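You operate a simulated robot arm through the tools that you are given. There is no shell and no other tool.

You are at the controls of a simulated robot arm. One attempt, no reset.

Task
Press the 30 ML case's bezel in the press, then fill it with oil.
Fine: one stroke, hands out from under the ram; shut the tray again; the printed amount, on the yellow plate, none spilt; leave it there, spout aside. Where these are worked on the way, their far stop is far enough and under half their travel is too little: press tray.

Only the result counts: the job must be done as asked and must still hold three seconds after the hand-in. Knocking over, shifting, dropping, spilling or breaking anything else fails it.

Robot
A 6-joint arm with a two-finger parallel gripper, fixed in place. Base frame: the origin is at the foot of the arm, x ahead of it, y to its left, z up; the work surface is at about z = 800. Lengths are in mm, angles in rad, forces in N, time in s.
With the tool pointing down near the work surface it reaches from about 240 to 640 mm from the base axis. Its first joint turns from -1.152 to 1.152 rad. Payload 2.7 kg.
The TCP is the grasp point between the finger pads, 23 mm short of the fingertips. In the tool frame z runs along the fingers and y along their closing line. Largest opening 94 mm; finger width 38, thickness 10; the body of the gripper, 54 by 96 mm, starts 39 mm behind the TCP.
Orientation is told as [roll, pitch, yaw] about the base's x, y, z axes, in that order, counted from this pose: with the fingers straight down and closing along the base's y, the tool's x points along the base's -x, its y along +y and its z along -z.

Tools
- The arm moves only by the tool nudge_tool. Its argument "motion" is text: rows parted by semicolons, each of 6 numbers parted by spaces: the shift along the base's x, y, z in cm, then the turn, a rotation vector about the base's x, y, z in rad. In form: tx ty tz wx wy wz; .... A call has 1 to 20 rows; each row is the pose to reach, as a shift and turn from the pose commanded when the call began. "gripper" is the closure in counts, from 0 (fully open) to 255 (shut), set as the call begins (left out, the last holds). Each row takes 0.2 s and may step no farther than 50 mm and 0.15 rad from the row before; otherwise, or with a gripper value out of range, the whole call is refused. A pose out of reach is approached as far as the arm can. The call stops where the force on the tool passes 90 N (or 10 N more than at its start, if that is more) or the arm is blocked; 0.2 s more then pass. The fingers move at their own pace (about 45 mm/s each) and stop on an object; they squeeze with about 37 N. The grip force told is the motor's: it shows also when the fingers shut on nothing. Time passes only in rows, and 0.2 s behind the last, so rows that repeat a pose let the fingers close. The reply holds the time, the measured pose of the TCP, the force on the tool along the base axes, the opening and the grip force, in the units named above and with some noise, with the torque about the TCP (base axes, N m) and any sound that the robot's microphone picked up.
- Cameras (640 x 400 px; columns grow to the right, rows downward): "scene" is fixed at [85.4, -435.1, 1414.6]; the picture's right is [0.70, -0.71, 0.00], its down [-0.33, -0.32, -0.89] and it looks along [0.63, 0.62, -0.46] (base axes); focal length 248 px, centre (320, 200). "wrist" rides on the gripper at [86, 16, -75] in the tool frame; the picture's right is [-0.18, 0.98, 0.00], its down [-0.58, -0.11, -0.81] and it looks along [-0.79, -0.15, 0.59] (tool axes); focal length 243 px, centre (320, 200). There is no depth. A picture from a camera that has moved, and an enlarged one, comes with that camera's place and axes in the base frame and with its lens.
- get_image(camera): a new picture of that camera. No time passes.
- enlarge(camera, box): a new picture of the part [left, top, right, bottom] of that camera's present view, enlarged. No time passes.
- sign_off(): hands the job in; it is judged then, once.

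Places have to be worked out from the pictures, the camera data and where the tool is seen. Open the gripper and draw the arm clear of the work before you hand the job in, unless the task says otherwise.

The tools are called after ">>>" as name(argument=value, ...) on one line, values as JSON. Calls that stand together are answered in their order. nudge_tool: Moves the arm, as the interface text tells. Its arguments: {"type":"object","properties":{"motion":{"type":"string"},"gripper":{"type":"number"}},"required":["motion"]} The other tools are called the same way: get_image (camera) takes a picture; enlarge (camera, box) takes an enlarged picture of a part of a camera's view; sign_off () hands the job in.

At the start:

```text
clock: 0.0
tool_pos: [360.6, 73.1, 1302.0]
tcp_rot: [-0.001, 0.0, 0.0]
contact_force: [-0.9, 0.3, 0.0]
wrist_torque: [0.02, 0.01, -0.01]
width: 94.1
grasp_force: 0.0
```

scene: 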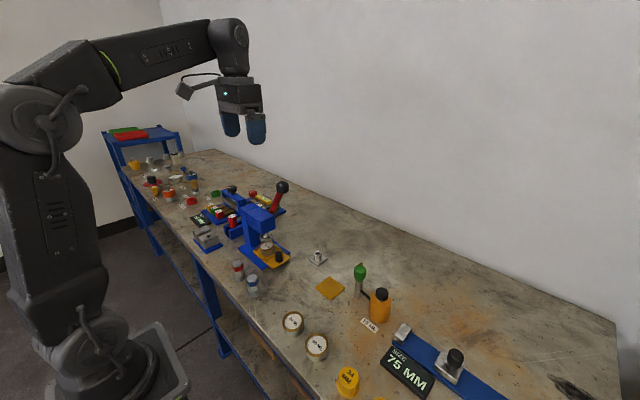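
wrist: 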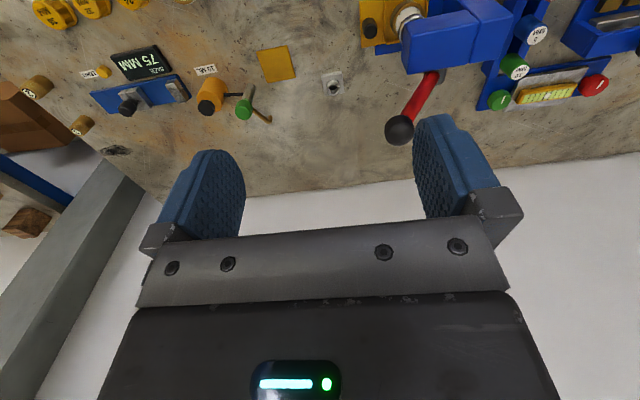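

The scene shows a bench with a blue press, cases, a yellow plate, an oil can and others. I'll enlarge the key parts to identify them.

>>> enlarge(camera="scene", box=[180, 170, 340, 270])

>>> enlarge(camera="scene", box=[240, 240, 400, 340])

>>> enlarge(camera="scene", box=[260, 300, 420, 400])

>>> enlarge(camera="scene", box=[110, 120, 270, 220])

>>> enlarge(camera="wrist", box=[0, 0, 320, 160])

>>> enlarge(camera="wrist", box=[320, 0, 640, 160])

```text
4.00 times, centred on (260, 220) of scene
camera zoom: at [85.4, -435.1, 1414.6], right [0.7, -0.71, 0.0], down [-0.33, -0.32, -0.89], along [0.63, 0.62, -0.46], focal length 990 px, centre (560, 120)
```

zoom: 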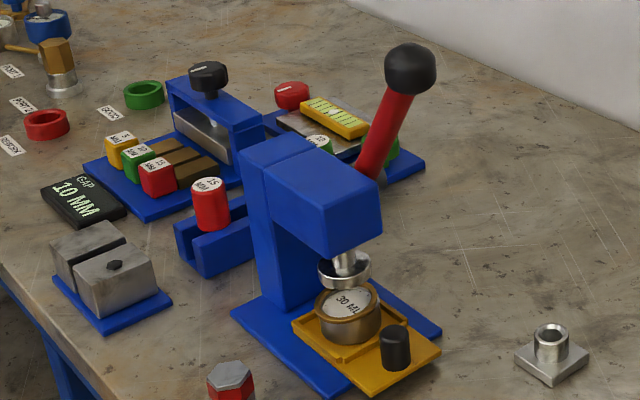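

```text
4.00 times, centred on (320, 290) of scene
camera zoom: at [85.4, -435.1, 1414.6], right [0.7, -0.71, 0.0], down [-0.33, -0.32, -0.89], along [0.63, 0.62, -0.46], focal length 990 px, centre (320, -160)
```

zoom: 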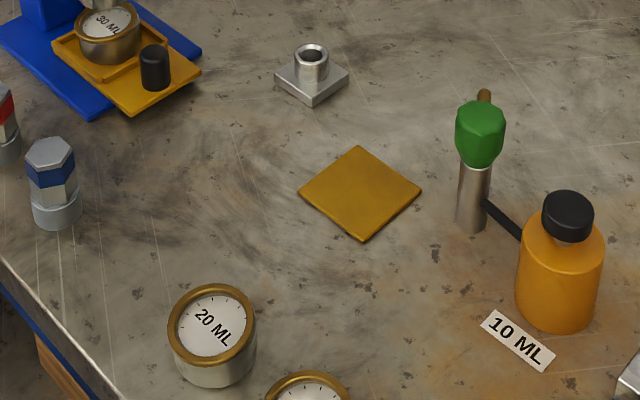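

```text
4.00 times, centred on (340, 350) of scene
camera zoom: at [85.4, -435.1, 1414.6], right [0.7, -0.71, 0.0], down [-0.33, -0.32, -0.89], along [0.63, 0.62, -0.46], focal length 990 px, centre (240, -400)
```

zoom: 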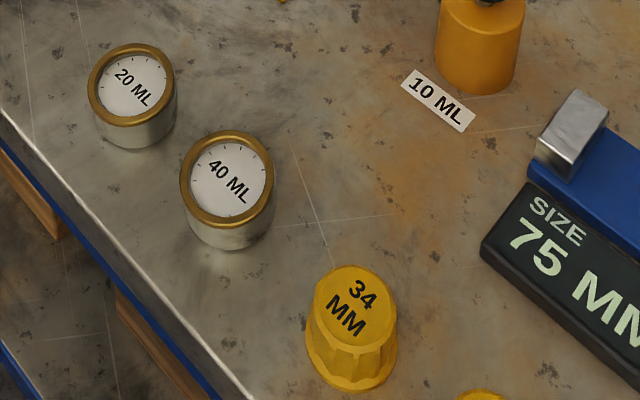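

```text
4.00 times, centred on (190, 170) of scene
camera zoom: at [85.4, -435.1, 1414.6], right [0.7, -0.71, 0.0], down [-0.33, -0.32, -0.89], along [0.63, 0.62, -0.46], focal length 990 px, centre (840, 320)
```

zoom: 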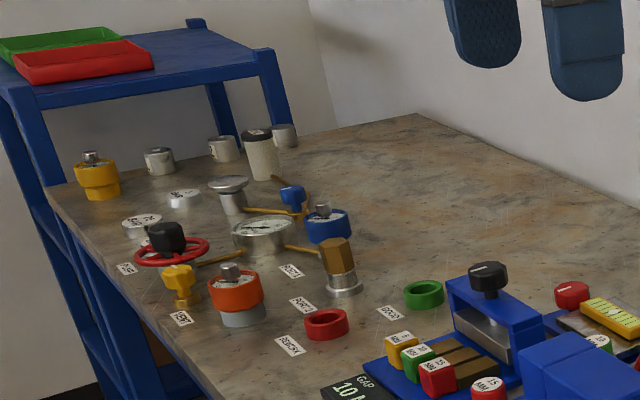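

```text
2.00 times, centred on (160, 80) of wrist
camera zoom: at [273.6, 90.3, 1376.3], right [0.18, 0.98, 0.0], down [0.58, -0.11, 0.81], along [0.79, -0.15, -0.59], focal length 485 px, centre (640, 440)
```

zoom: 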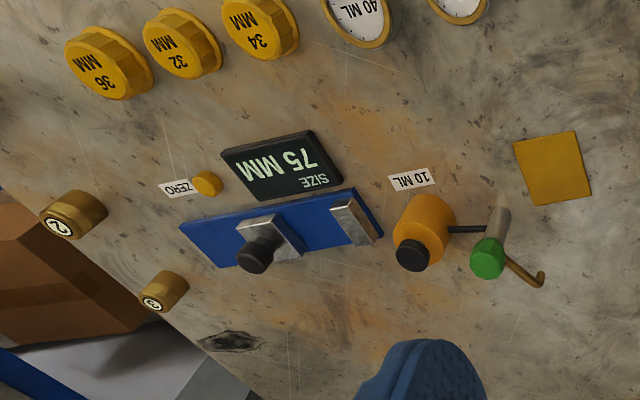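

```text
2.00 times, centred on (480, 80) of wrist
camera zoom: at [273.6, 90.3, 1376.3], right [0.18, 0.98, 0.0], down [0.58, -0.11, 0.81], along [0.79, -0.15, -0.59], focal length 485 px, centre (0, 440)
```

zoom: 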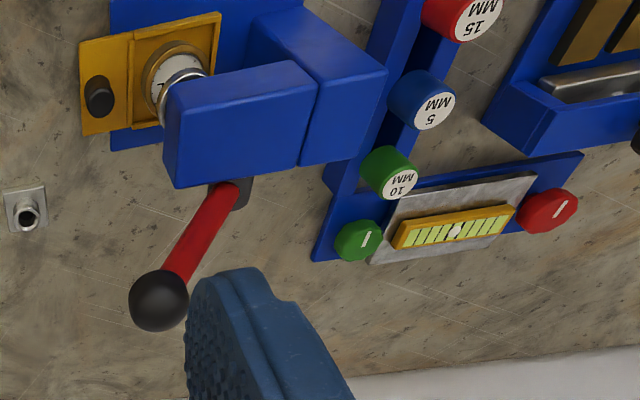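

The 30 ML case already sits in the yellow press tray near (460, 215), with the lever ball near (519, 163, 1081). The yellow plate is near (514, -57) and the oil pump column near (550, -140). I'll turn the wrist by +90° and move to where the wrist camera sees the press from the front.

>>> nudge_tool(motion="0.955 -0.791 -2.245 0 0 0.1428; 1.91 -1.582 -4.49 0 0 0.2856; 2.865 -2.373 -6.735 0 0 0.4284; 3.82 -3.164 -8.98 0 0 0.5712; 4.775 -3.955 -11.225 0 0 0.714; 5.73 -4.746 -13.47 0 0 0.8568; 6.685 -5.537 -15.715 0 0 0.9996; 7.64 -6.328 -17.96 0 0 1.1424; 8.595 -7.119 -20.205 0 0 1.2852; 9.55 -7.91 -22.45 0 0 1.428; 10.5 -8.7 -24.7 0 0 1.5708")

>>> get_image(camera="wrist")

>>> get_image(camera="scene")

```text
clock: 2.4
tool_pos: [464.9, -14.1, 1053.6]
tcp_rot: [0.001, 0.001, 1.574]
contact_force: [0.0, -0.5, -0.1]
wrist_torque: [-0.04, 0.01, -0.02]
width: 93.8
grasp_force: 0.1
```

```text
taken
camera wrist: at [449.0, -100.0, 1129.1], right [-0.98, 0.18, 0.0], down [0.11, 0.58, 0.81], along [0.15, 0.79, -0.59], focal length 243 px, centre (320, 200)
```

wrist: 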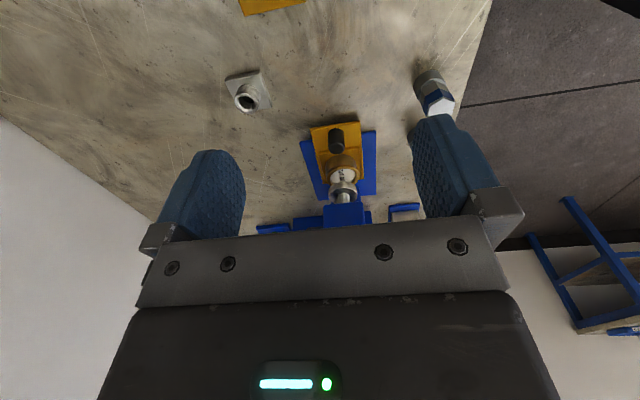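

```text
taken
```

scene: 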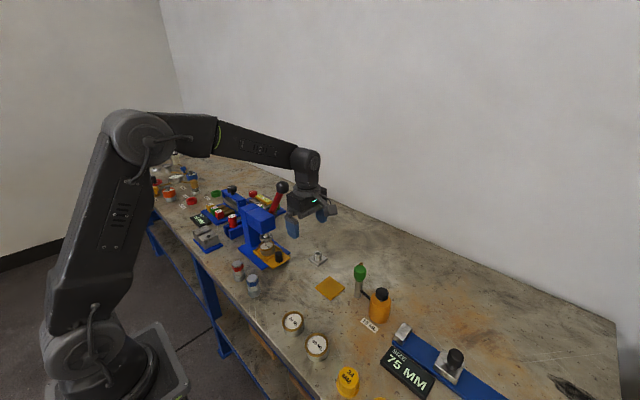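

The press is visible between the fingers from the front. I'll enlarge it to measure the tray, case and ram.

>>> enlarge(camera="wrist", box=[260, 110, 420, 230])

>>> enlarge(camera="scene", box=[230, 180, 310, 280])

>>> enlarge(camera="scene", box=[330, 250, 410, 330])

```text
3.33 times, centred on (340, 170) of wrist
camera zoom: at [449.0, -100.0, 1129.1], right [-0.98, 0.18, 0.0], down [0.11, 0.58, 0.81], along [0.15, 0.79, -0.59], focal length 809 px, centre (253, 300)
```

zoom: 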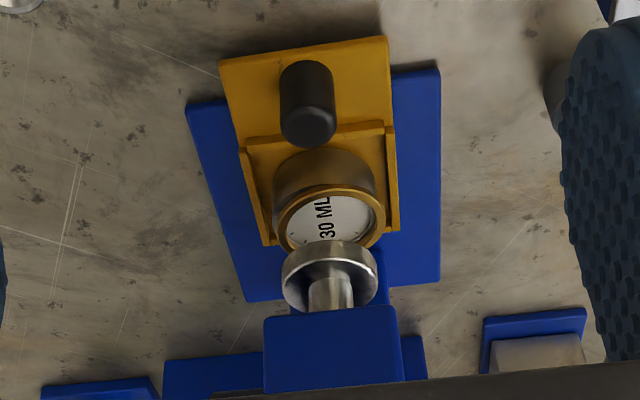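

```text
4.00 times, centred on (270, 230) of scene
camera zoom: at [85.4, -435.1, 1414.6], right [0.7, -0.71, 0.0], down [-0.33, -0.32, -0.89], along [0.63, 0.62, -0.46], focal length 990 px, centre (520, 80)
```

zoom: 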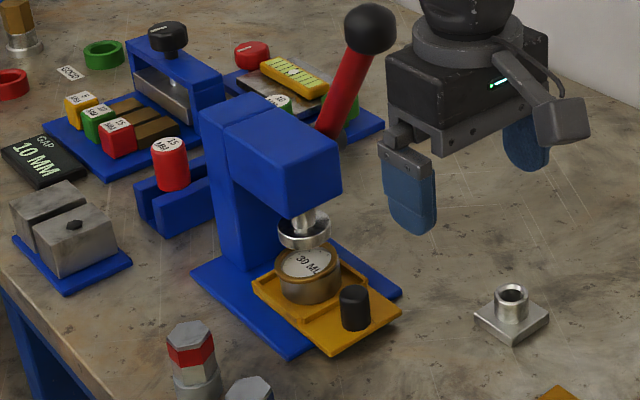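

```text
5.00 times, centred on (370, 290) of scene
camera zoom: at [85.4, -435.1, 1414.6], right [0.7, -0.71, 0.0], down [-0.33, -0.32, -0.89], along [0.63, 0.62, -0.46], focal length 1238 px, centre (70, -250)
```

zoom: 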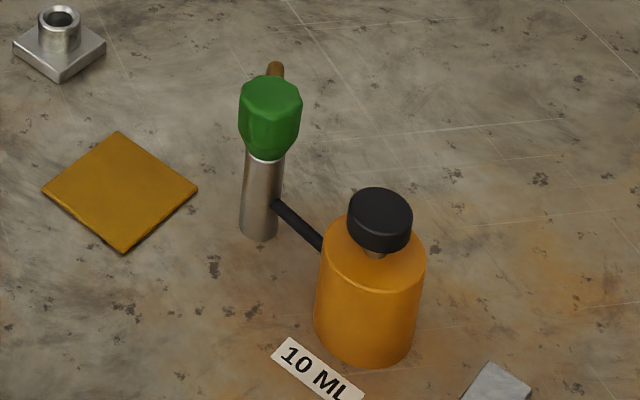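

The tray looks shut, with case and ram both near (468, 215). I'll go to a side view (yaw 0, from the robot side) to check the alignment along y and see the lever hub.

>>> nudge_tool(motion="-0.72 1.945 -0.855 0 0 -0.143; -1.44 3.89 -1.71 0 0 -0.286; -2.15 5.84 -2.56 0 0 -0.429; -2.87 7.78 -3.42 0 0 -0.572; -3.59 9.73 -4.27 0 0 -0.715; -4.31 11.67 -5.13 0 0 -0.858; -5.03 13.62 -5.98 0 0 -1.001; -5.75 15.56 -6.84 0 0 -1.144; -6.46 17.5 -7.69 0 0 -1.287; -7.18 19.45 -8.55 0 0 -1.43; -7.9 21.4 -9.4 0 0 -1.5723")

>>> get_image(camera="wrist")

>>> enlarge(camera="wrist", box=[240, 60, 440, 220])

```text
clock: 4.8
tool_pos: [386.3, 201.1, 959.8]
tcp_rot: [0.0, 0.0, -0.005]
contact_force: [-0.3, -0.4, 0.3]
wrist_torque: [0.04, 0.0, 0.01]
width: 94.0
grasp_force: 0.0
```

```text
taken
camera wrist: at [300.2, 217.8, 1034.9], right [0.19, 0.98, 0.0], down [0.58, -0.11, 0.81], along [0.79, -0.15, -0.59], focal length 243 px, centre (320, 200)
```

wrist: 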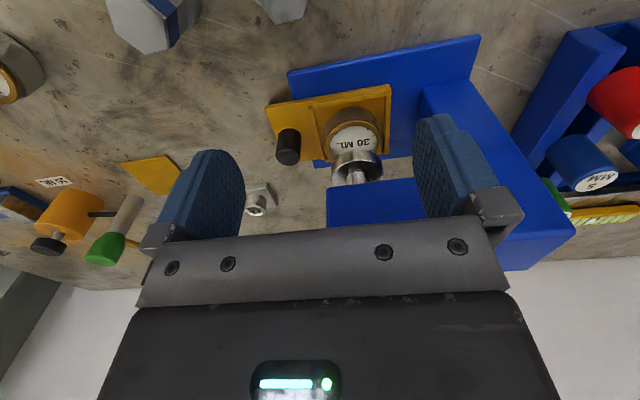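

```text
2.50 times, centred on (340, 140) of wrist
camera zoom: at [300.2, 217.8, 1034.9], right [0.19, 0.98, 0.0], down [0.58, -0.11, 0.81], along [0.79, -0.15, -0.59], focal length 606 px, centre (270, 350)
```

zoom: 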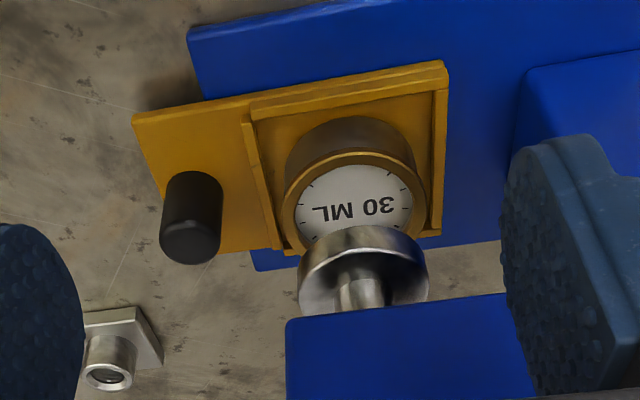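

Case and ram line up to within 1–2 mm in y (both near y = 220), so the tray is shut. Next I'll go to a high front view to fix the lever's position.

>>> nudge_tool(motion="0 -3.4 3 0 0 0.143; 0 -6.8 6 0 0 0.286; 0 -10.1 9 0 0 0.429; 1.6 -13 11.5 0 0 0.572; 3.2 -16 14 0 0 0.715; 5 -19 16.5 0 0 0.858; 7.5 -20.5 19 0 0 1.0; 10 -21 21.5 0 0 1.143; 13 -21.5 24 0 0 1.286; 15.5 -21.5 25.5 0 0 1.43; 17 -21.5 26.5 0 0 1.574")

>>> get_image(camera="wrist")

>>> enlarge(camera="wrist", box=[240, 80, 440, 230])

>>> enlarge(camera="scene", box=[220, 170, 300, 250])

```text
clock: 7.2
tool_pos: [546.7, -14.8, 1218.9]
tcp_rot: [0.002, 0.001, 1.575]
contact_force: [-0.5, -0.6, -0.1]
wrist_torque: [-0.04, 0.01, 0.01]
width: 93.9
grasp_force: 0.2
out of reach, approached as far as the arm can: row 11
```

```text
taken
camera wrist: at [530.3, -101.5, 1293.3], right [-0.98, 0.18, 0.0], down [0.11, 0.58, 0.81], along [0.14, 0.79, -0.59], focal length 243 px, centre (320, 200)
```

wrist: 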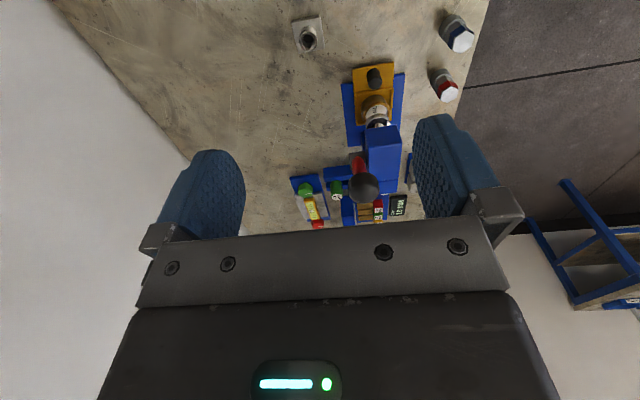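

```text
2.67 times, centred on (340, 155) of wrist
camera zoom: at [530.3, -101.5, 1293.3], right [-0.98, 0.18, 0.0], down [0.11, 0.58, 0.81], along [0.14, 0.79, -0.59], focal length 647 px, centre (267, 320)
```

zoom: 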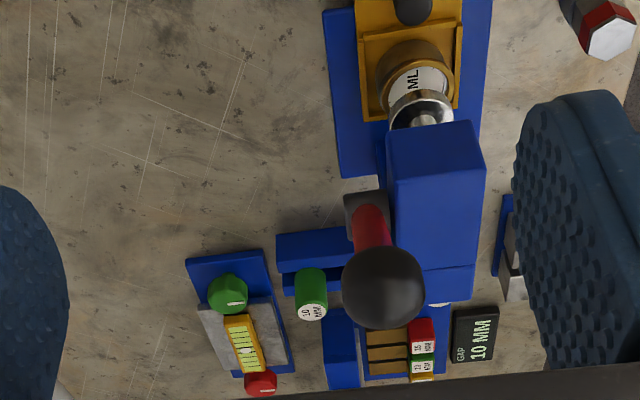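

```text
5.00 times, centred on (260, 210) of scene
camera zoom: at [85.4, -435.1, 1414.6], right [0.7, -0.71, 0.0], down [-0.33, -0.32, -0.89], along [0.63, 0.62, -0.46], focal length 1238 px, centre (620, 150)
```

zoom: 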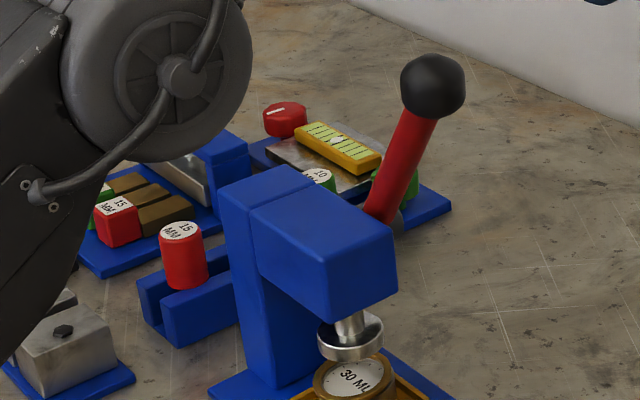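

The ball is at about (519, 164, 1081). The lever lies in the plane x≈519, with its hub near y=255, z=940, so the radius is about 168 mm. I'll come down in front of the ball with the fingers open and straddling it in x.

>>> nudge_tool(motion="-0.9 1.8 -3.5 0 0 0; -1.8 3.6 -7 0 0 0; -2.7 5.4 -10.5 0 0 0; -3.7 7.3 -14 0 0 0")

>>> get_image(camera="wrist")

>>> enlarge(camera="scene", box=[220, 150, 340, 270])

```text
clock: 8.2
tool_pos: [508.3, 57.1, 1078.8]
tcp_rot: [-0.002, 0.0, 1.572]
contact_force: [-0.3, 0.4, -0.2]
wrist_torque: [-0.01, -0.01, -0.03]
width: 93.9
grasp_force: 0.1
```

```text
taken
camera wrist: at [492.5, -29.4, 1153.3], right [-0.98, 0.18, 0.0], down [0.11, 0.58, 0.81], along [0.15, 0.79, -0.59], focal length 243 px, centre (320, 200)
```

wrist: 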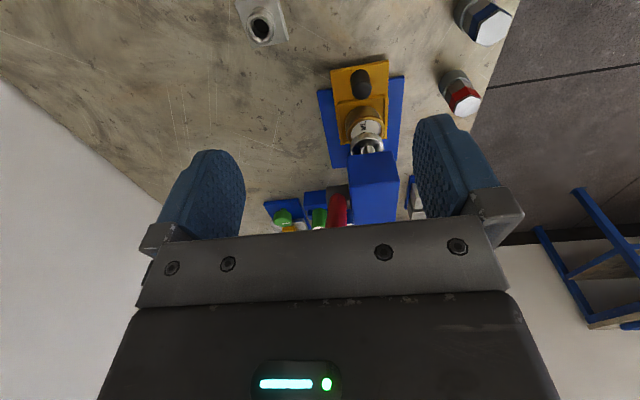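

```text
3.33 times, centred on (280, 210) of scene
camera zoom: at [85.4, -435.1, 1414.7], right [0.7, -0.71, 0.0], down [-0.33, -0.32, -0.89], along [0.63, 0.62, -0.46], focal length 825 px, centre (453, 167)
```

zoom: 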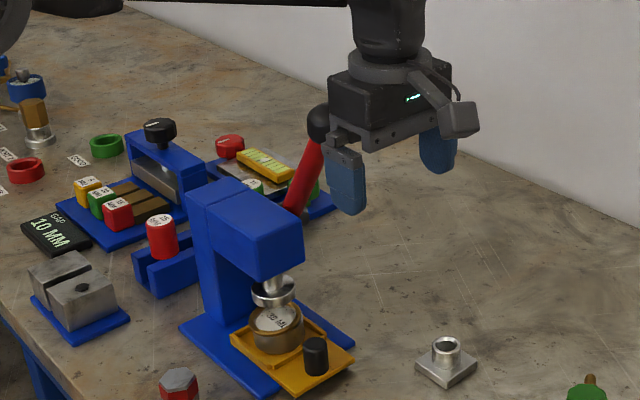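

The tool is at (508, 57, 1079), so I'll shift +10.7 mm in x and advance along +y to straddle the ball at (519, 164, 1081), then check before closing.

>>> nudge_tool(motion="1.07 2.0 0.2 0 0 0; 1.07 5.0 0.2 0 0 0; 1.07 8.0 0.2 0 0 0; 1.07 10.6 0.2 0 0 0")

>>> enlarge(camera="scene", box=[220, 150, 340, 270])

>>> get_image(camera="wrist")

```text
clock: 9.2
tool_pos: [519.9, 165.7, 1081.5]
tcp_rot: [0.0, 0.0, 1.572]
contact_force: [-0.7, 0.6, -0.8]
wrist_torque: [0.0, -0.03, -0.01]
width: 94.0
grasp_force: 0.0
```

```text
3.33 times, centred on (280, 210) of scene
camera zoom: at [85.3, -435.1, 1414.7], right [0.7, -0.71, 0.0], down [-0.33, -0.32, -0.89], along [0.63, 0.62, -0.46], focal length 825 px, centre (453, 167)
```

zoom: 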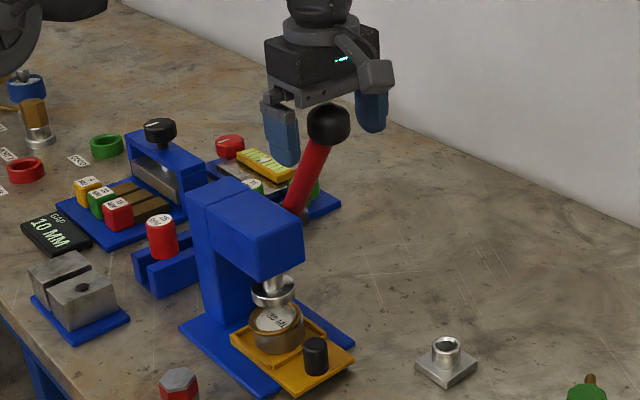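

```text
taken
camera wrist: at [503.6, 78.1, 1156.0], right [-0.98, 0.18, 0.0], down [0.11, 0.58, 0.81], along [0.15, 0.79, -0.59], focal length 243 px, centre (320, 200)
```

wrist: 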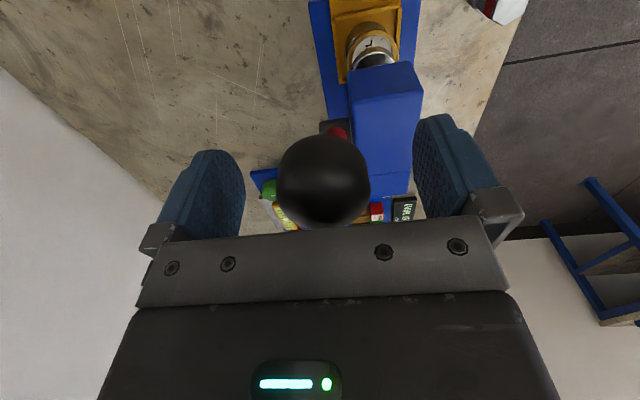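

The ball projects at (323, 180) and the TCP at (320, 181), so the gripper is centred on it. I'll close on the ball.

>>> nudge_tool(motion="0 0 0 0 0 0; 0 0 0 0 0 0; 0 0 0 0 0 0; 0 0 0 0 0 0; 0 0 0 0 0 0", gripper=255)

```text
clock: 10.4
tool_pos: [517.2, 165.5, 1080.5]
tcp_rot: [0.006, 0.0, 1.572]
contact_force: [-25.3, -1.9, 1.7]
wrist_torque: [0.14, 0.06, -0.07]
width: 41.1
grasp_force: 44.8
```

The ball is gripped (width 41 mm), with -25 N in x showing a slight offset that I'll relieve by -2.5 mm. I'll begin the lever arc with a small 10° part to check forces.

>>> nudge_tool(motion="-0.25 -0.6 -0.4 0 0 0; -0.25 -1.19 -0.83 0 0 0; -0.25 -1.75 -1.3 0 0 0; -0.25 -2.31 -1.77 0 0 0")

```text
clock: 11.4
tool_pos: [516.8, 142.1, 1063.6]
tcp_rot: [-0.005, -0.002, 1.575]
contact_force: [2.2, 6.7, 6.4]
wrist_torque: [1.3, -0.07, -0.01]
width: 41.3
grasp_force: 44.8
```

The radial force is about zero and the resistance is about 9 N tangential, so the arc estimate is good. I'll continue the stroke down to about 22°.

>>> nudge_tool(motion="0 -1.02 -1.02 0 0 0; 0 -1.96 -2.14 0 0 0; 0 -2.79 -3.33 0 0 0; 0 -3.52 -4.59 0 0 0; 0 -4.13 -5.9 0 0 0")

>>> enlarge(camera="scene", box=[220, 170, 340, 290])

```text
clock: 12.6
tool_pos: [517.9, 99.9, 1004.7]
tcp_rot: [-0.002, -0.001, 1.573]
contact_force: [11.7, 4.3, 9.2]
wrist_torque: [1.31, 0.0, -0.07]
width: 41.3
grasp_force: 44.5
```

```text
3.33 times, centred on (280, 230) of scene
camera zoom: at [85.6, -435.0, 1414.7], right [0.7, -0.71, 0.0], down [-0.33, -0.32, -0.89], along [0.63, 0.62, -0.46], focal length 825 px, centre (453, 100)
```

zoom: 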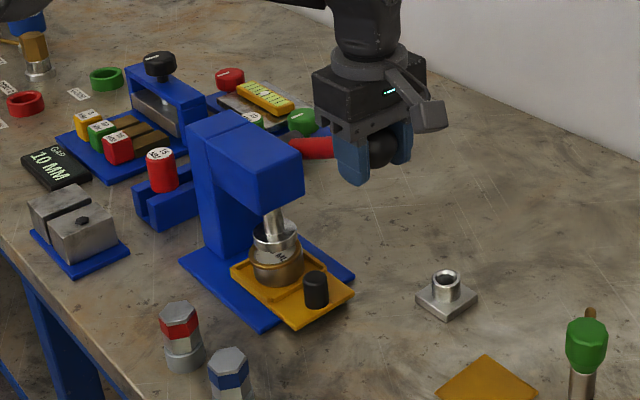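

The ram has come down to the bezel. I'll continue the same stroke in finer rows.

>>> nudge_tool(motion="0 -0.27 -0.68 0 0 0; 0 -0.5 -1.37 0 0 0; 0 -0.7 -2.07 0 0 0; 0 -0.87 -2.77 0 0 0; 0 -1.01 -3.49 0 0 0; 0 -1.13 -4.21 0 0 0; 0 -1.2 -4.93 0 0 0; 0 -1.25 -5.65 0 0 0")

>>> enlarge(camera="scene", box=[220, 170, 340, 290])

```text
clock: 14.4
tool_pos: [518.0, 88.8, 947.5]
tcp_rot: [0.0, -0.002, 1.572]
contact_force: [11.3, -1.0, 10.4]
wrist_torque: [1.3, 0.1, -0.01]
width: 41.1
grasp_force: 44.9
```

```text
3.33 times, centred on (280, 230) of scene
camera zoom: at [85.5, -435.2, 1414.6], right [0.7, -0.71, 0.0], down [-0.33, -0.32, -0.89], along [0.63, 0.62, -0.46], focal length 825 px, centre (453, 100)
```

zoom: 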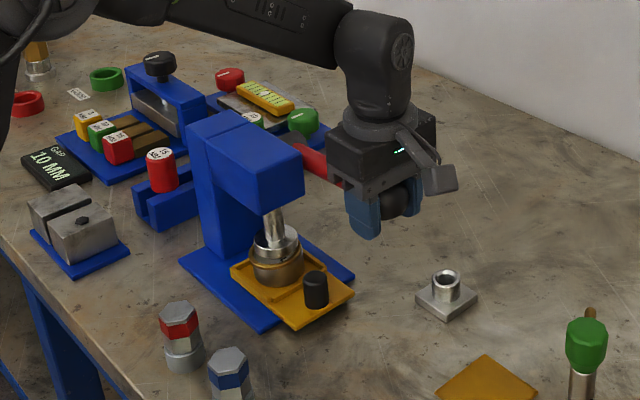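

No hard stop yet: the resistance is steady and the ram is still travelling. I'll continue the same downward stroke.

>>> nudge_tool(motion="0 -0.02 -0.73 0 0 0; 0 0 -1.46 0 0 0; 0 0.04 -2.18 0 0 0; 0 0.12 -2.9 0 0 0")

>>> enlarge(camera="scene", box=[240, 210, 320, 290])

```text
clock: 15.4
tool_pos: [517.5, 89.1, 917.9]
tcp_rot: [0.0, 0.0, 1.573]
contact_force: [10.1, -3.8, 11.2]
wrist_torque: [1.32, 0.19, -0.03]
width: 41.2
grasp_force: 44.9
```

```text
5.00 times, centred on (280, 250) of scene
camera zoom: at [85.4, -435.3, 1414.6], right [0.7, -0.71, 0.0], down [-0.33, -0.32, -0.89], along [0.63, 0.62, -0.46], focal length 1238 px, centre (520, -50)
```

zoom: 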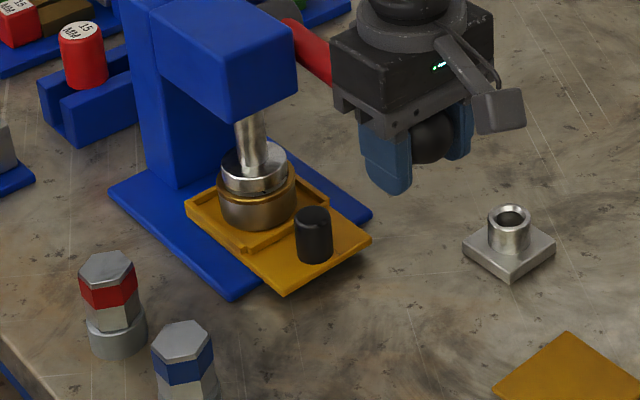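

The ram is now at the bezel. I'll keep the same stroke going until the stop.

>>> nudge_tool(motion="0 0.11 -0.72 0 0 0; 0 0.26 -1.44 0 0 0; 0 0.43 -2.14 0 0 0; 0 0.63 -2.84 0 0 0")

>>> enlarge(camera="scene", box=[240, 210, 320, 290])

```text
clock: 16.4
tool_pos: [518.8, 94.1, 896.5]
tcp_rot: [-0.006, -0.002, 1.573]
contact_force: [-8.0, -20.3, 43.9]
wrist_torque: [0.59, 0.01, 0.07]
width: 41.5
grasp_force: 45.3
```

```text
5.00 times, centred on (280, 250) of scene
camera zoom: at [84.4, -435.8, 1414.5], right [0.7, -0.71, 0.0], down [-0.33, -0.32, -0.89], along [0.63, 0.62, -0.46], focal length 1238 px, centre (520, -50)
```

zoom: 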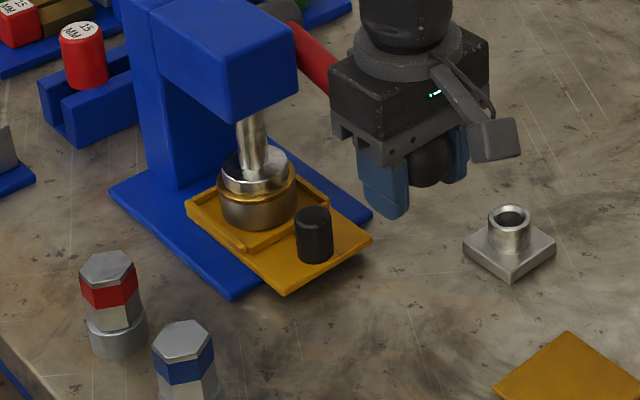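

The force rose to 44 N with the ball held at z≈896, so either the stop or the pressing load has been met. I'll push a bit farther along the arc to be sure the stroke is complete.

>>> nudge_tool(motion="0 0.1 -0.3 0 0 0; 0 0.2 -0.6 0 0 0; 0 0.25 -0.75 0 0 0; 0 0.25 -0.75 0 0 0")

>>> enlarge(camera="scene", box=[240, 210, 320, 290])

```text
clock: 17.4
tool_pos: [517.8, 95.3, 890.9]
tcp_rot: [-0.009, 0.0, 1.573]
contact_force: [-22.9, -27.7, 64.4]
wrist_torque: [0.39, -0.28, 0.01]
width: 41.1
grasp_force: 44.6
```

```text
5.00 times, centred on (280, 250) of scene
camera zoom: at [83.7, -436.0, 1414.4], right [0.7, -0.71, 0.0], down [-0.33, -0.32, -0.89], along [0.63, 0.62, -0.46], focal length 1238 px, centre (520, -50)
```

zoom: 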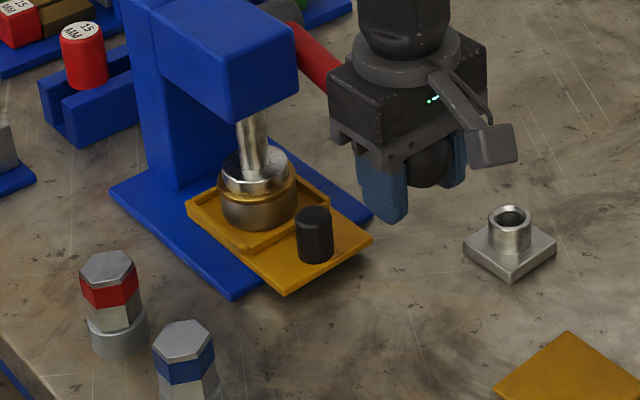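

The ball moved 5.6 mm farther while the force rose to 64 N. I'll look closer at the ram and bezel before going on.

>>> enlarge(camera="scene", box=[258, 228, 298, 268])

>>> get_image(camera="wrist")

```text
10.00 times, centred on (278, 248) of scene
camera zoom: at [83.7, -436.0, 1414.4], right [0.7, -0.71, 0.0], down [-0.33, -0.32, -0.89], along [0.63, 0.62, -0.46], focal length 2475 px, centre (740, -280)
```

zoom: 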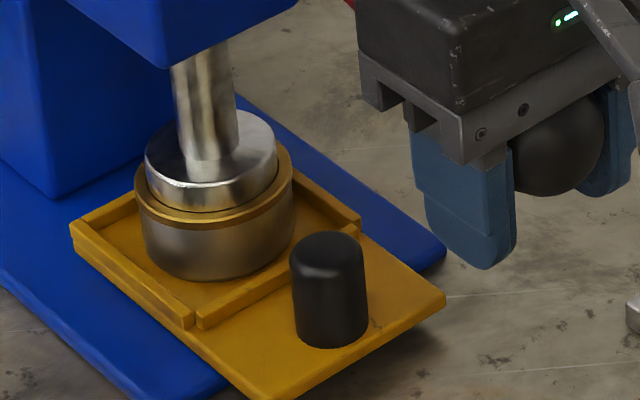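

```text
taken
camera wrist: at [501.2, 9.2, 965.0], right [-0.98, 0.18, -0.01], down [0.1, 0.58, 0.81], along [0.15, 0.79, -0.59], focal length 243 px, centre (320, 200)
```

wrist: 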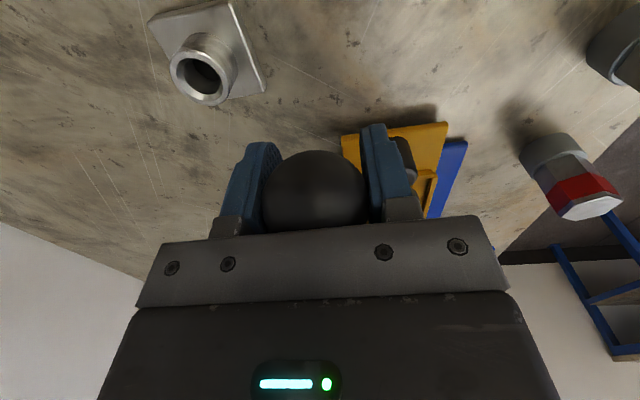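

In the wrist view the ball has slid up about 14 mm inside the grip, which puts it at (y≈92, z≈905), or θ≈-12°. That is about 1.2 rad of travel, so the lever is likely at its stop. I'll push slightly more without reversing to confirm it is a hard stop.

>>> nudge_tool(motion="0 0 -0.2 0 0 0; 0 0 -0.4 0 0 0; 0 0 -0.4 0 0 0")

>>> enlarge(camera="scene", box=[258, 228, 298, 268])

>>> get_image(camera="wrist")

```text
clock: 18.0
tool_pos: [517.6, 95.7, 892.0]
tcp_rot: [-0.011, 0.002, 1.572]
contact_force: [-22.8, -6.5, 27.9]
wrist_torque: [-0.31, -0.03, 0.08]
width: 41.4
grasp_force: 44.8
stopped in row 2: the force on the tool passed its limit at 92 N (the readings are from after the stop); the commanded pose is now the measured one
```

```text
10.00 times, centred on (278, 248) of scene
camera zoom: at [84.4, -435.3, 1414.6], right [0.7, -0.71, 0.0], down [-0.33, -0.32, -0.89], along [0.63, 0.62, -0.46], focal length 2475 px, centre (740, -280)
```

zoom: 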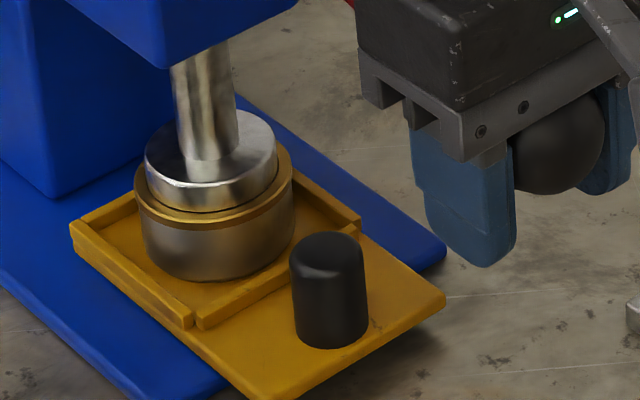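

```text
taken
camera wrist: at [501.3, 9.3, 966.2], right [-0.98, 0.18, -0.01], down [0.1, 0.58, 0.81], along [0.15, 0.79, -0.59], focal length 243 px, centre (320, 200)
```

wrist: 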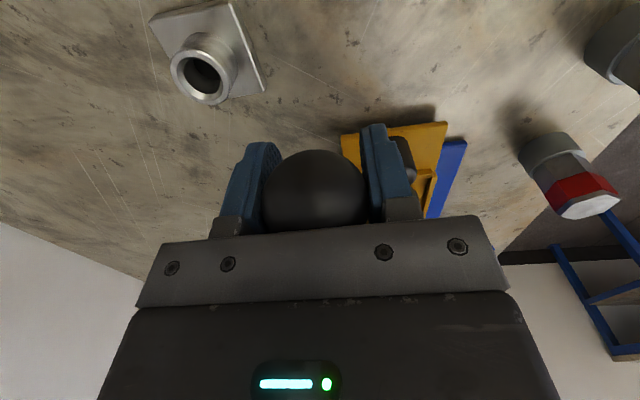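

Even at 92 N the ram stayed put, so the stroke is complete. I'll bring the lever back up along its arc in two parts.

>>> nudge_tool(motion="0 -0.2 1.08 0 0 0; 0 -0.29 2.16 0 0 0; 0 -0.33 3.3 0 0 0; 0 -0.29 4.48 0 0 0; 0 -0.15 5.6 0 0 0; 0 0.03 6.78 0 0 0")

>>> enlarge(camera="scene", box=[240, 190, 320, 270])

```text
clock: 19.4
tool_pos: [518.5, 97.0, 955.7]
tcp_rot: [-0.005, 0.001, 1.571]
contact_force: [-21.3, -9.9, -4.2]
wrist_torque: [-1.08, -0.38, -0.05]
width: 41.2
grasp_force: 45.2
```

```text
5.00 times, centred on (280, 230) of scene
camera zoom: at [84.8, -435.3, 1414.6], right [0.7, -0.71, 0.0], down [-0.33, -0.32, -0.89], along [0.63, 0.62, -0.46], focal length 1238 px, centre (520, 50)
```

zoom: 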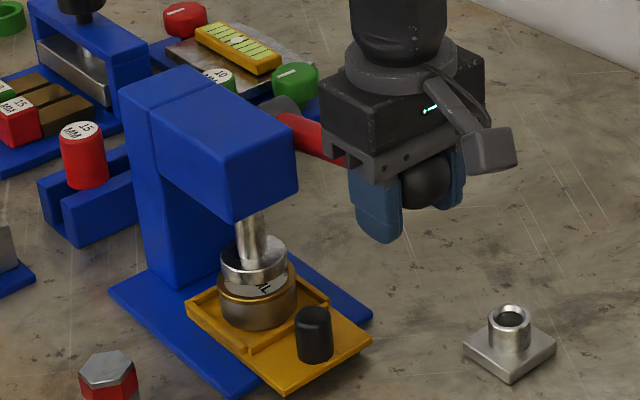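

The ram is lifting off with the lever. I'll continue up to the starting angle.

>>> nudge_tool(motion="-0.1 0.27 1.12 0 0 0; -0.1 0.64 2.24 0 0 0; -0.1 1.1 3.3 0 0 0; -0.1 1.59 4.36 0 0 0; -0.1 2.2 5.35 0 0 0; -0.1 2.82 6.33 0 0 0; -0.1 3.55 7.25 0 0 0; -0.1 4.32 8.11 0 0 0; -0.1 5.16 8.92 0 0 0; -0.1 6.04 9.67 0 0 0; -0.1 7.1 10.4 0 0 0")

>>> enlarge(camera="scene", box=[220, 170, 300, 270])

>>> get_image(camera="wrist")

```text
clock: 21.8
tool_pos: [519.1, 169.1, 1061.5]
tcp_rot: [-0.011, 0.001, 1.572]
contact_force: [-15.2, -11.1, 3.6]
wrist_torque: [-1.07, -0.21, -0.06]
width: 41.1
grasp_force: 44.7
```

```text
4.00 times, centred on (260, 220) of scene
camera zoom: at [84.8, -435.4, 1414.6], right [0.7, -0.71, 0.0], down [-0.33, -0.32, -0.89], along [0.63, 0.62, -0.46], focal length 990 px, centre (560, 120)
```

zoom: 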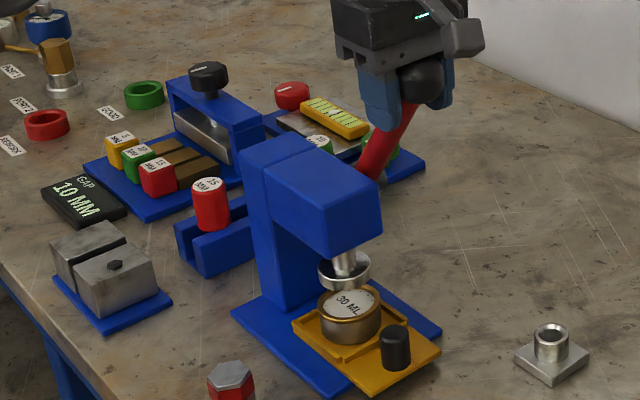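

```text
taken
camera wrist: at [501.1, 81.8, 1135.7], right [-0.98, 0.18, -0.01], down [0.1, 0.58, 0.81], along [0.15, 0.79, -0.59], focal length 243 px, centre (320, 200)
```

wrist: 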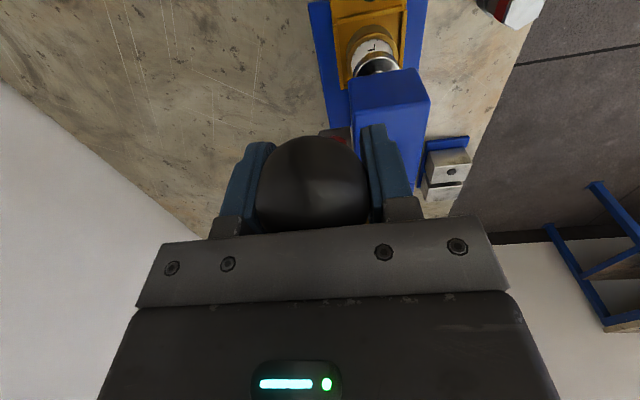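

The ram is back near its top, though the ball is a few degrees short of its first place. I'll push it the remaining bit to the upper stop before releasing.

>>> nudge_tool(motion="-0.1 0.4 0.28 0 0 0; -0.1 0.8 0.56 0 0 0; -0.1 1.1 0.8 0 0 0; -0.1 1.1 0.8 0 0 0")

>>> enlarge(camera="scene", box=[220, 170, 300, 270])

```text
clock: 22.8
tool_pos: [518.3, 176.2, 1066.4]
tcp_rot: [-0.008, 0.002, 1.569]
contact_force: [2.4, -23.4, -14.8]
wrist_torque: [0.25, -0.14, -0.02]
width: 41.1
grasp_force: 45.5
```

```text
4.00 times, centred on (260, 220) of scene
camera zoom: at [85.7, -435.8, 1414.4], right [0.7, -0.71, 0.0], down [-0.33, -0.32, -0.89], along [0.63, 0.62, -0.46], focal length 990 px, centre (560, 120)
```

zoom: 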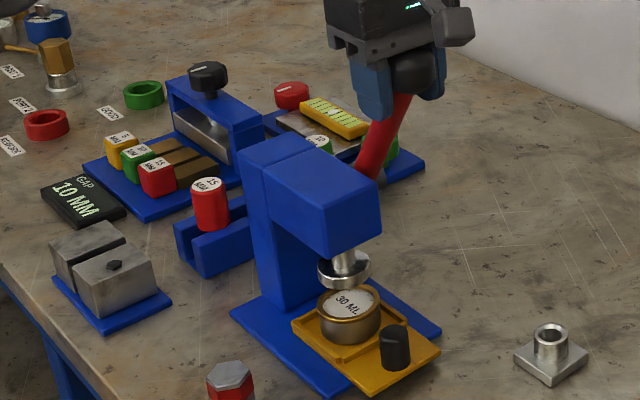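

The lever is at its upper stop (-23/-15 N reaction). I'll release the ball, and then retreat along -y.

>>> nudge_tool(motion="0 -0.2 -0.15 0 0 0; 0 -0.2 -0.15 0 0 0; 0 -0.2 -0.15 0 0 0; 0 -0.2 -0.15 0 0 0; 0 -0.2 -0.15 0 0 0", gripper=0)

>>> get_image(camera="wrist")

```text
clock: 24.0
tool_pos: [516.7, 177.3, 1066.5]
tcp_rot: [-0.009, 0.001, 1.571]
contact_force: [-0.4, -0.2, 0.1]
wrist_torque: [-0.02, 0.0, -0.02]
width: 93.8
grasp_force: 0.1
```

```text
taken
camera wrist: at [500.4, 90.9, 1141.7], right [-0.98, 0.18, -0.01], down [0.1, 0.58, 0.81], along [0.15, 0.79, -0.59], focal length 243 px, centre (320, 200)
```

wrist: 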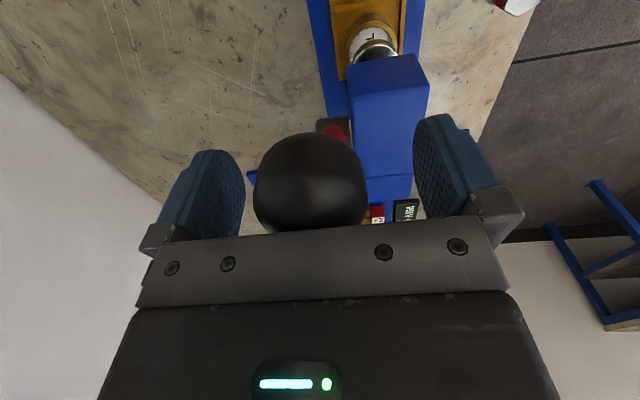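

The gripper is clear of the ball. I'll lift slightly, retreat along -y and come down to a front view of the tray and knob.

>>> nudge_tool(motion="0 0 0.8 0 0 0; 0 -3 1 0 0 0; 0 -7 1 0 0 0; 0 -11 1 0 0 0; -1 -14.5 -2 0 0 0; -2.5 -14.7 -6.3 0 0 0; -3.7 -14.7 -10.5 0 0 0")

>>> enlarge(camera="wrist", box=[240, 60, 440, 220])

>>> enlarge(camera="scene", box=[240, 200, 320, 280])

```text
clock: 25.6
tool_pos: [482.0, 30.8, 961.7]
tcp_rot: [-0.012, 0.0, 1.572]
contact_force: [-0.1, 0.1, -0.8]
wrist_torque: [0.02, -0.01, 0.0]
width: 94.0
grasp_force: 0.0
```

```text
2.50 times, centred on (340, 140) of wrist
camera zoom: at [464.1, -55.9, 1036.7], right [-0.98, 0.18, -0.01], down [0.1, 0.58, 0.81], along [0.15, 0.79, -0.59], focal length 606 px, centre (270, 350)
```

zoom: 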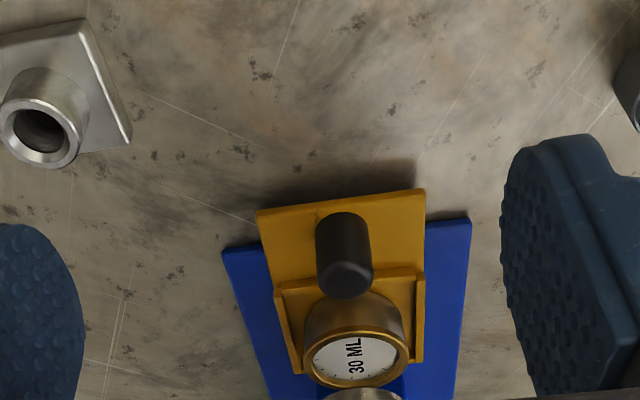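

```text
5.00 times, centred on (280, 240) of scene
camera zoom: at [85.4, -435.1, 1414.6], right [0.7, -0.71, 0.0], down [-0.33, -0.32, -0.89], along [0.63, 0.62, -0.46], focal length 1238 px, centre (520, 0)
```

zoom: 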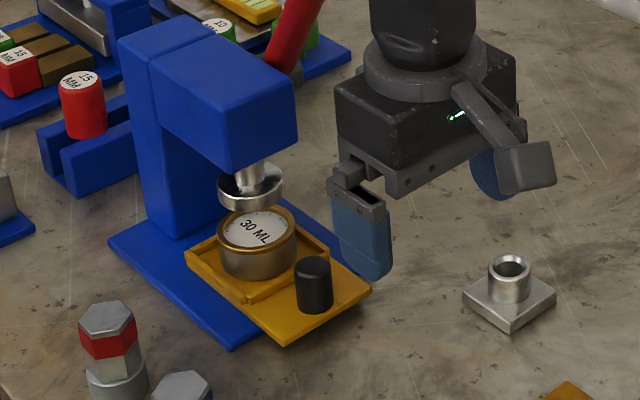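

Triangulating puts the knob top at (467.7, 145, 851), the tray plate at z≈817 and the case top at (467.6, ~213, 847). I'll lower the open gripper over the knob, biased to y=137 to stay clear of the press head.

>>> nudge_tool(motion="-0.5 3.5 -1.7 0.004 0 0; -1 7 -3.4 0.008 0 0; -1.43 10.62 -5.17 0.011 0 0; -1.43 10.62 -8.5 0.011 0 0")

>>> get_image(camera="wrist")

>>> enlarge(camera="scene", box=[240, 190, 320, 280])

```text
clock: 26.6
tool_pos: [466.7, 138.2, 878.0]
tcp_rot: [-0.009, -0.01, 1.573]
contact_force: [0.7, -0.4, 0.2]
wrist_torque: [-0.04, 0.04, -0.01]
width: 94.4
grasp_force: 0.0
```

```text
taken
camera wrist: at [449.1, 49.6, 950.5], right [-0.98, 0.18, -0.01], down [0.1, 0.57, 0.81], along [0.15, 0.8, -0.58], focal length 243 px, centre (320, 200)
```

wrist: 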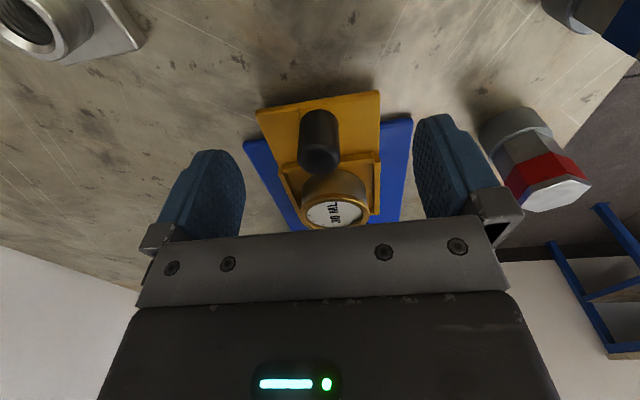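

```text
4.44 times, centred on (280, 235) of scene
camera zoom: at [85.4, -435.1, 1414.6], right [0.7, -0.71, 0.0], down [-0.33, -0.32, -0.89], along [0.63, 0.62, -0.46], focal length 1100 px, centre (498, 44)
```

zoom: 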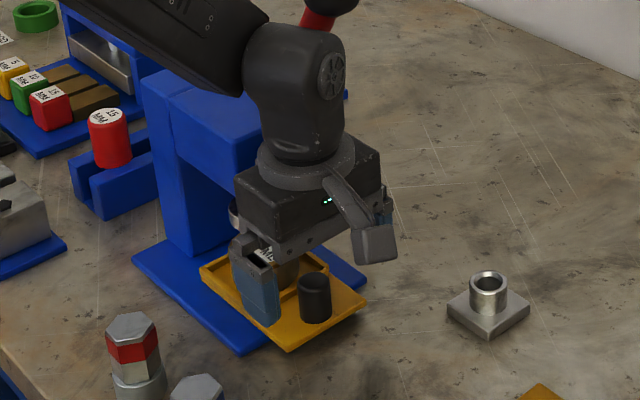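

The knob is centred between the fingers (u≈319). I'll fix the small tilt, lower to z≈847 and close on the knob.

>>> nudge_tool(motion="0.1 0 -1.6 -0.01 0.009 0; 0.1 0 -3.1 -0.01 0.009 0; 0.1 0 -3.1 -0.01 0.009 0")

>>> nudge_tool(motion="0 0 0 0 0 0; 0 0 0 0 0 0; 0 0 0 0 0 0; 0 0 0 0 0 0; 0 0 0 0 0 0", gripper=255)

>>> get_image(camera="wrist")

```text
clock: 27.4
tool_pos: [467.9, 137.4, 846.7]
tcp_rot: [-0.002, -0.002, 1.573]
contact_force: [0.3, 0.5, 0.1]
wrist_torque: [0.0, 0.02, -0.01]
width: 94.1
grasp_force: 0.0
```

```text
clock: 28.6
tool_pos: [470.6, 136.0, 846.7]
tcp_rot: [-0.009, -0.001, 1.571]
contact_force: [21.9, 0.0, -7.1]
wrist_torque: [0.09, 0.37, -0.3]
width: 25.7
grasp_force: 44.7
```

```text
taken
camera wrist: at [452.9, 49.4, 920.9], right [-0.98, 0.18, -0.01], down [0.1, 0.58, 0.81], along [0.15, 0.79, -0.59], focal length 243 px, centre (320, 200)
```

wrist: 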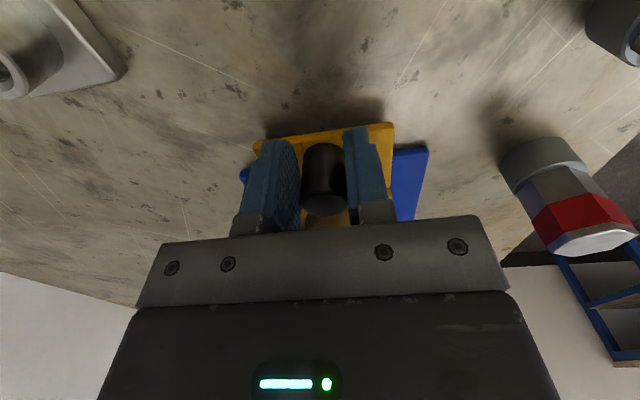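

The knob is gripped (25.7 mm) with the tray centre near x≈470.5. I'll relieve the x offset and pull the tray out along -y.

>>> nudge_tool(motion="0.25 -0.5 0 0 0 0; 0.25 -1.5 0 0 0 0; 0.25 -2.5 0 0 0 0; 0.25 -3.5 0 0 0 0; 0.25 -4.5 0 0 0 0")

>>> enlarge(camera="scene", box=[240, 190, 320, 280])

>>> get_image(camera="wrist")

```text
clock: 29.8
tool_pos: [469.3, 91.1, 846.2]
tcp_rot: [-0.003, -0.001, 1.573]
contact_force: [5.1, 1.6, 6.3]
wrist_torque: [0.83, 0.19, -0.12]
width: 25.2
grasp_force: 45.0
```

```text
4.44 times, centred on (280, 235) of scene
camera zoom: at [85.4, -435.1, 1414.6], right [0.7, -0.71, 0.0], down [-0.33, -0.32, -0.89], along [0.63, 0.62, -0.46], focal length 1100 px, centre (498, 44)
```

zoom: 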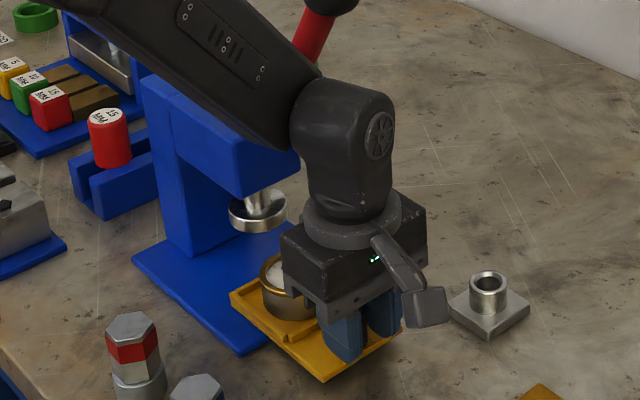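

```text
taken
camera wrist: at [453.6, 4.5, 921.3], right [-0.98, 0.18, 0.0], down [0.11, 0.58, 0.81], along [0.15, 0.79, -0.59], focal length 243 px, centre (320, 200)
```

wrist: 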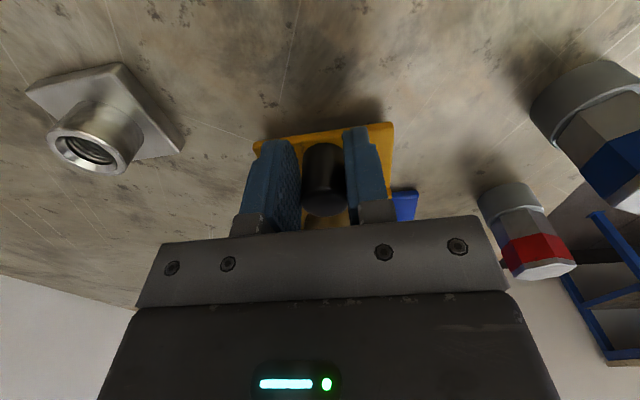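

The tray slides freely with the case on it. I'll continue pulling towards its far stop.

>>> nudge_tool(motion="0 -1 0 0 0 0; 0 -2 0 0 0 0; 0 -3 0 0 0 0")

>>> get_image(camera="wrist")

```text
clock: 30.6
tool_pos: [469.5, 61.4, 845.9]
tcp_rot: [-0.004, 0.0, 1.573]
contact_force: [9.7, 0.8, 0.2]
wrist_torque: [-0.19, 0.09, -0.17]
width: 25.3
grasp_force: 44.7
```

```text
taken
camera wrist: at [453.5, -25.4, 921.3], right [-0.98, 0.18, 0.0], down [0.11, 0.58, 0.81], along [0.15, 0.79, -0.59], focal length 243 px, centre (320, 200)
```

wrist: 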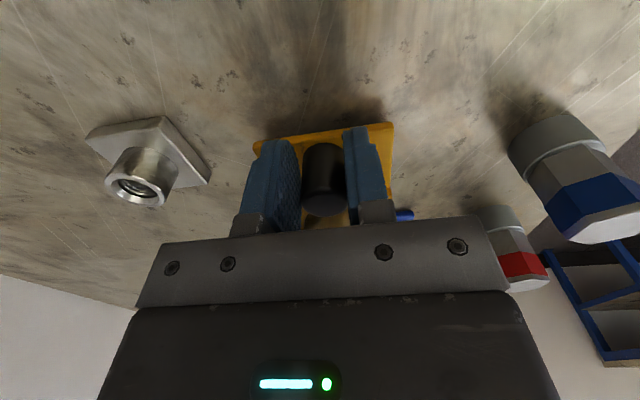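

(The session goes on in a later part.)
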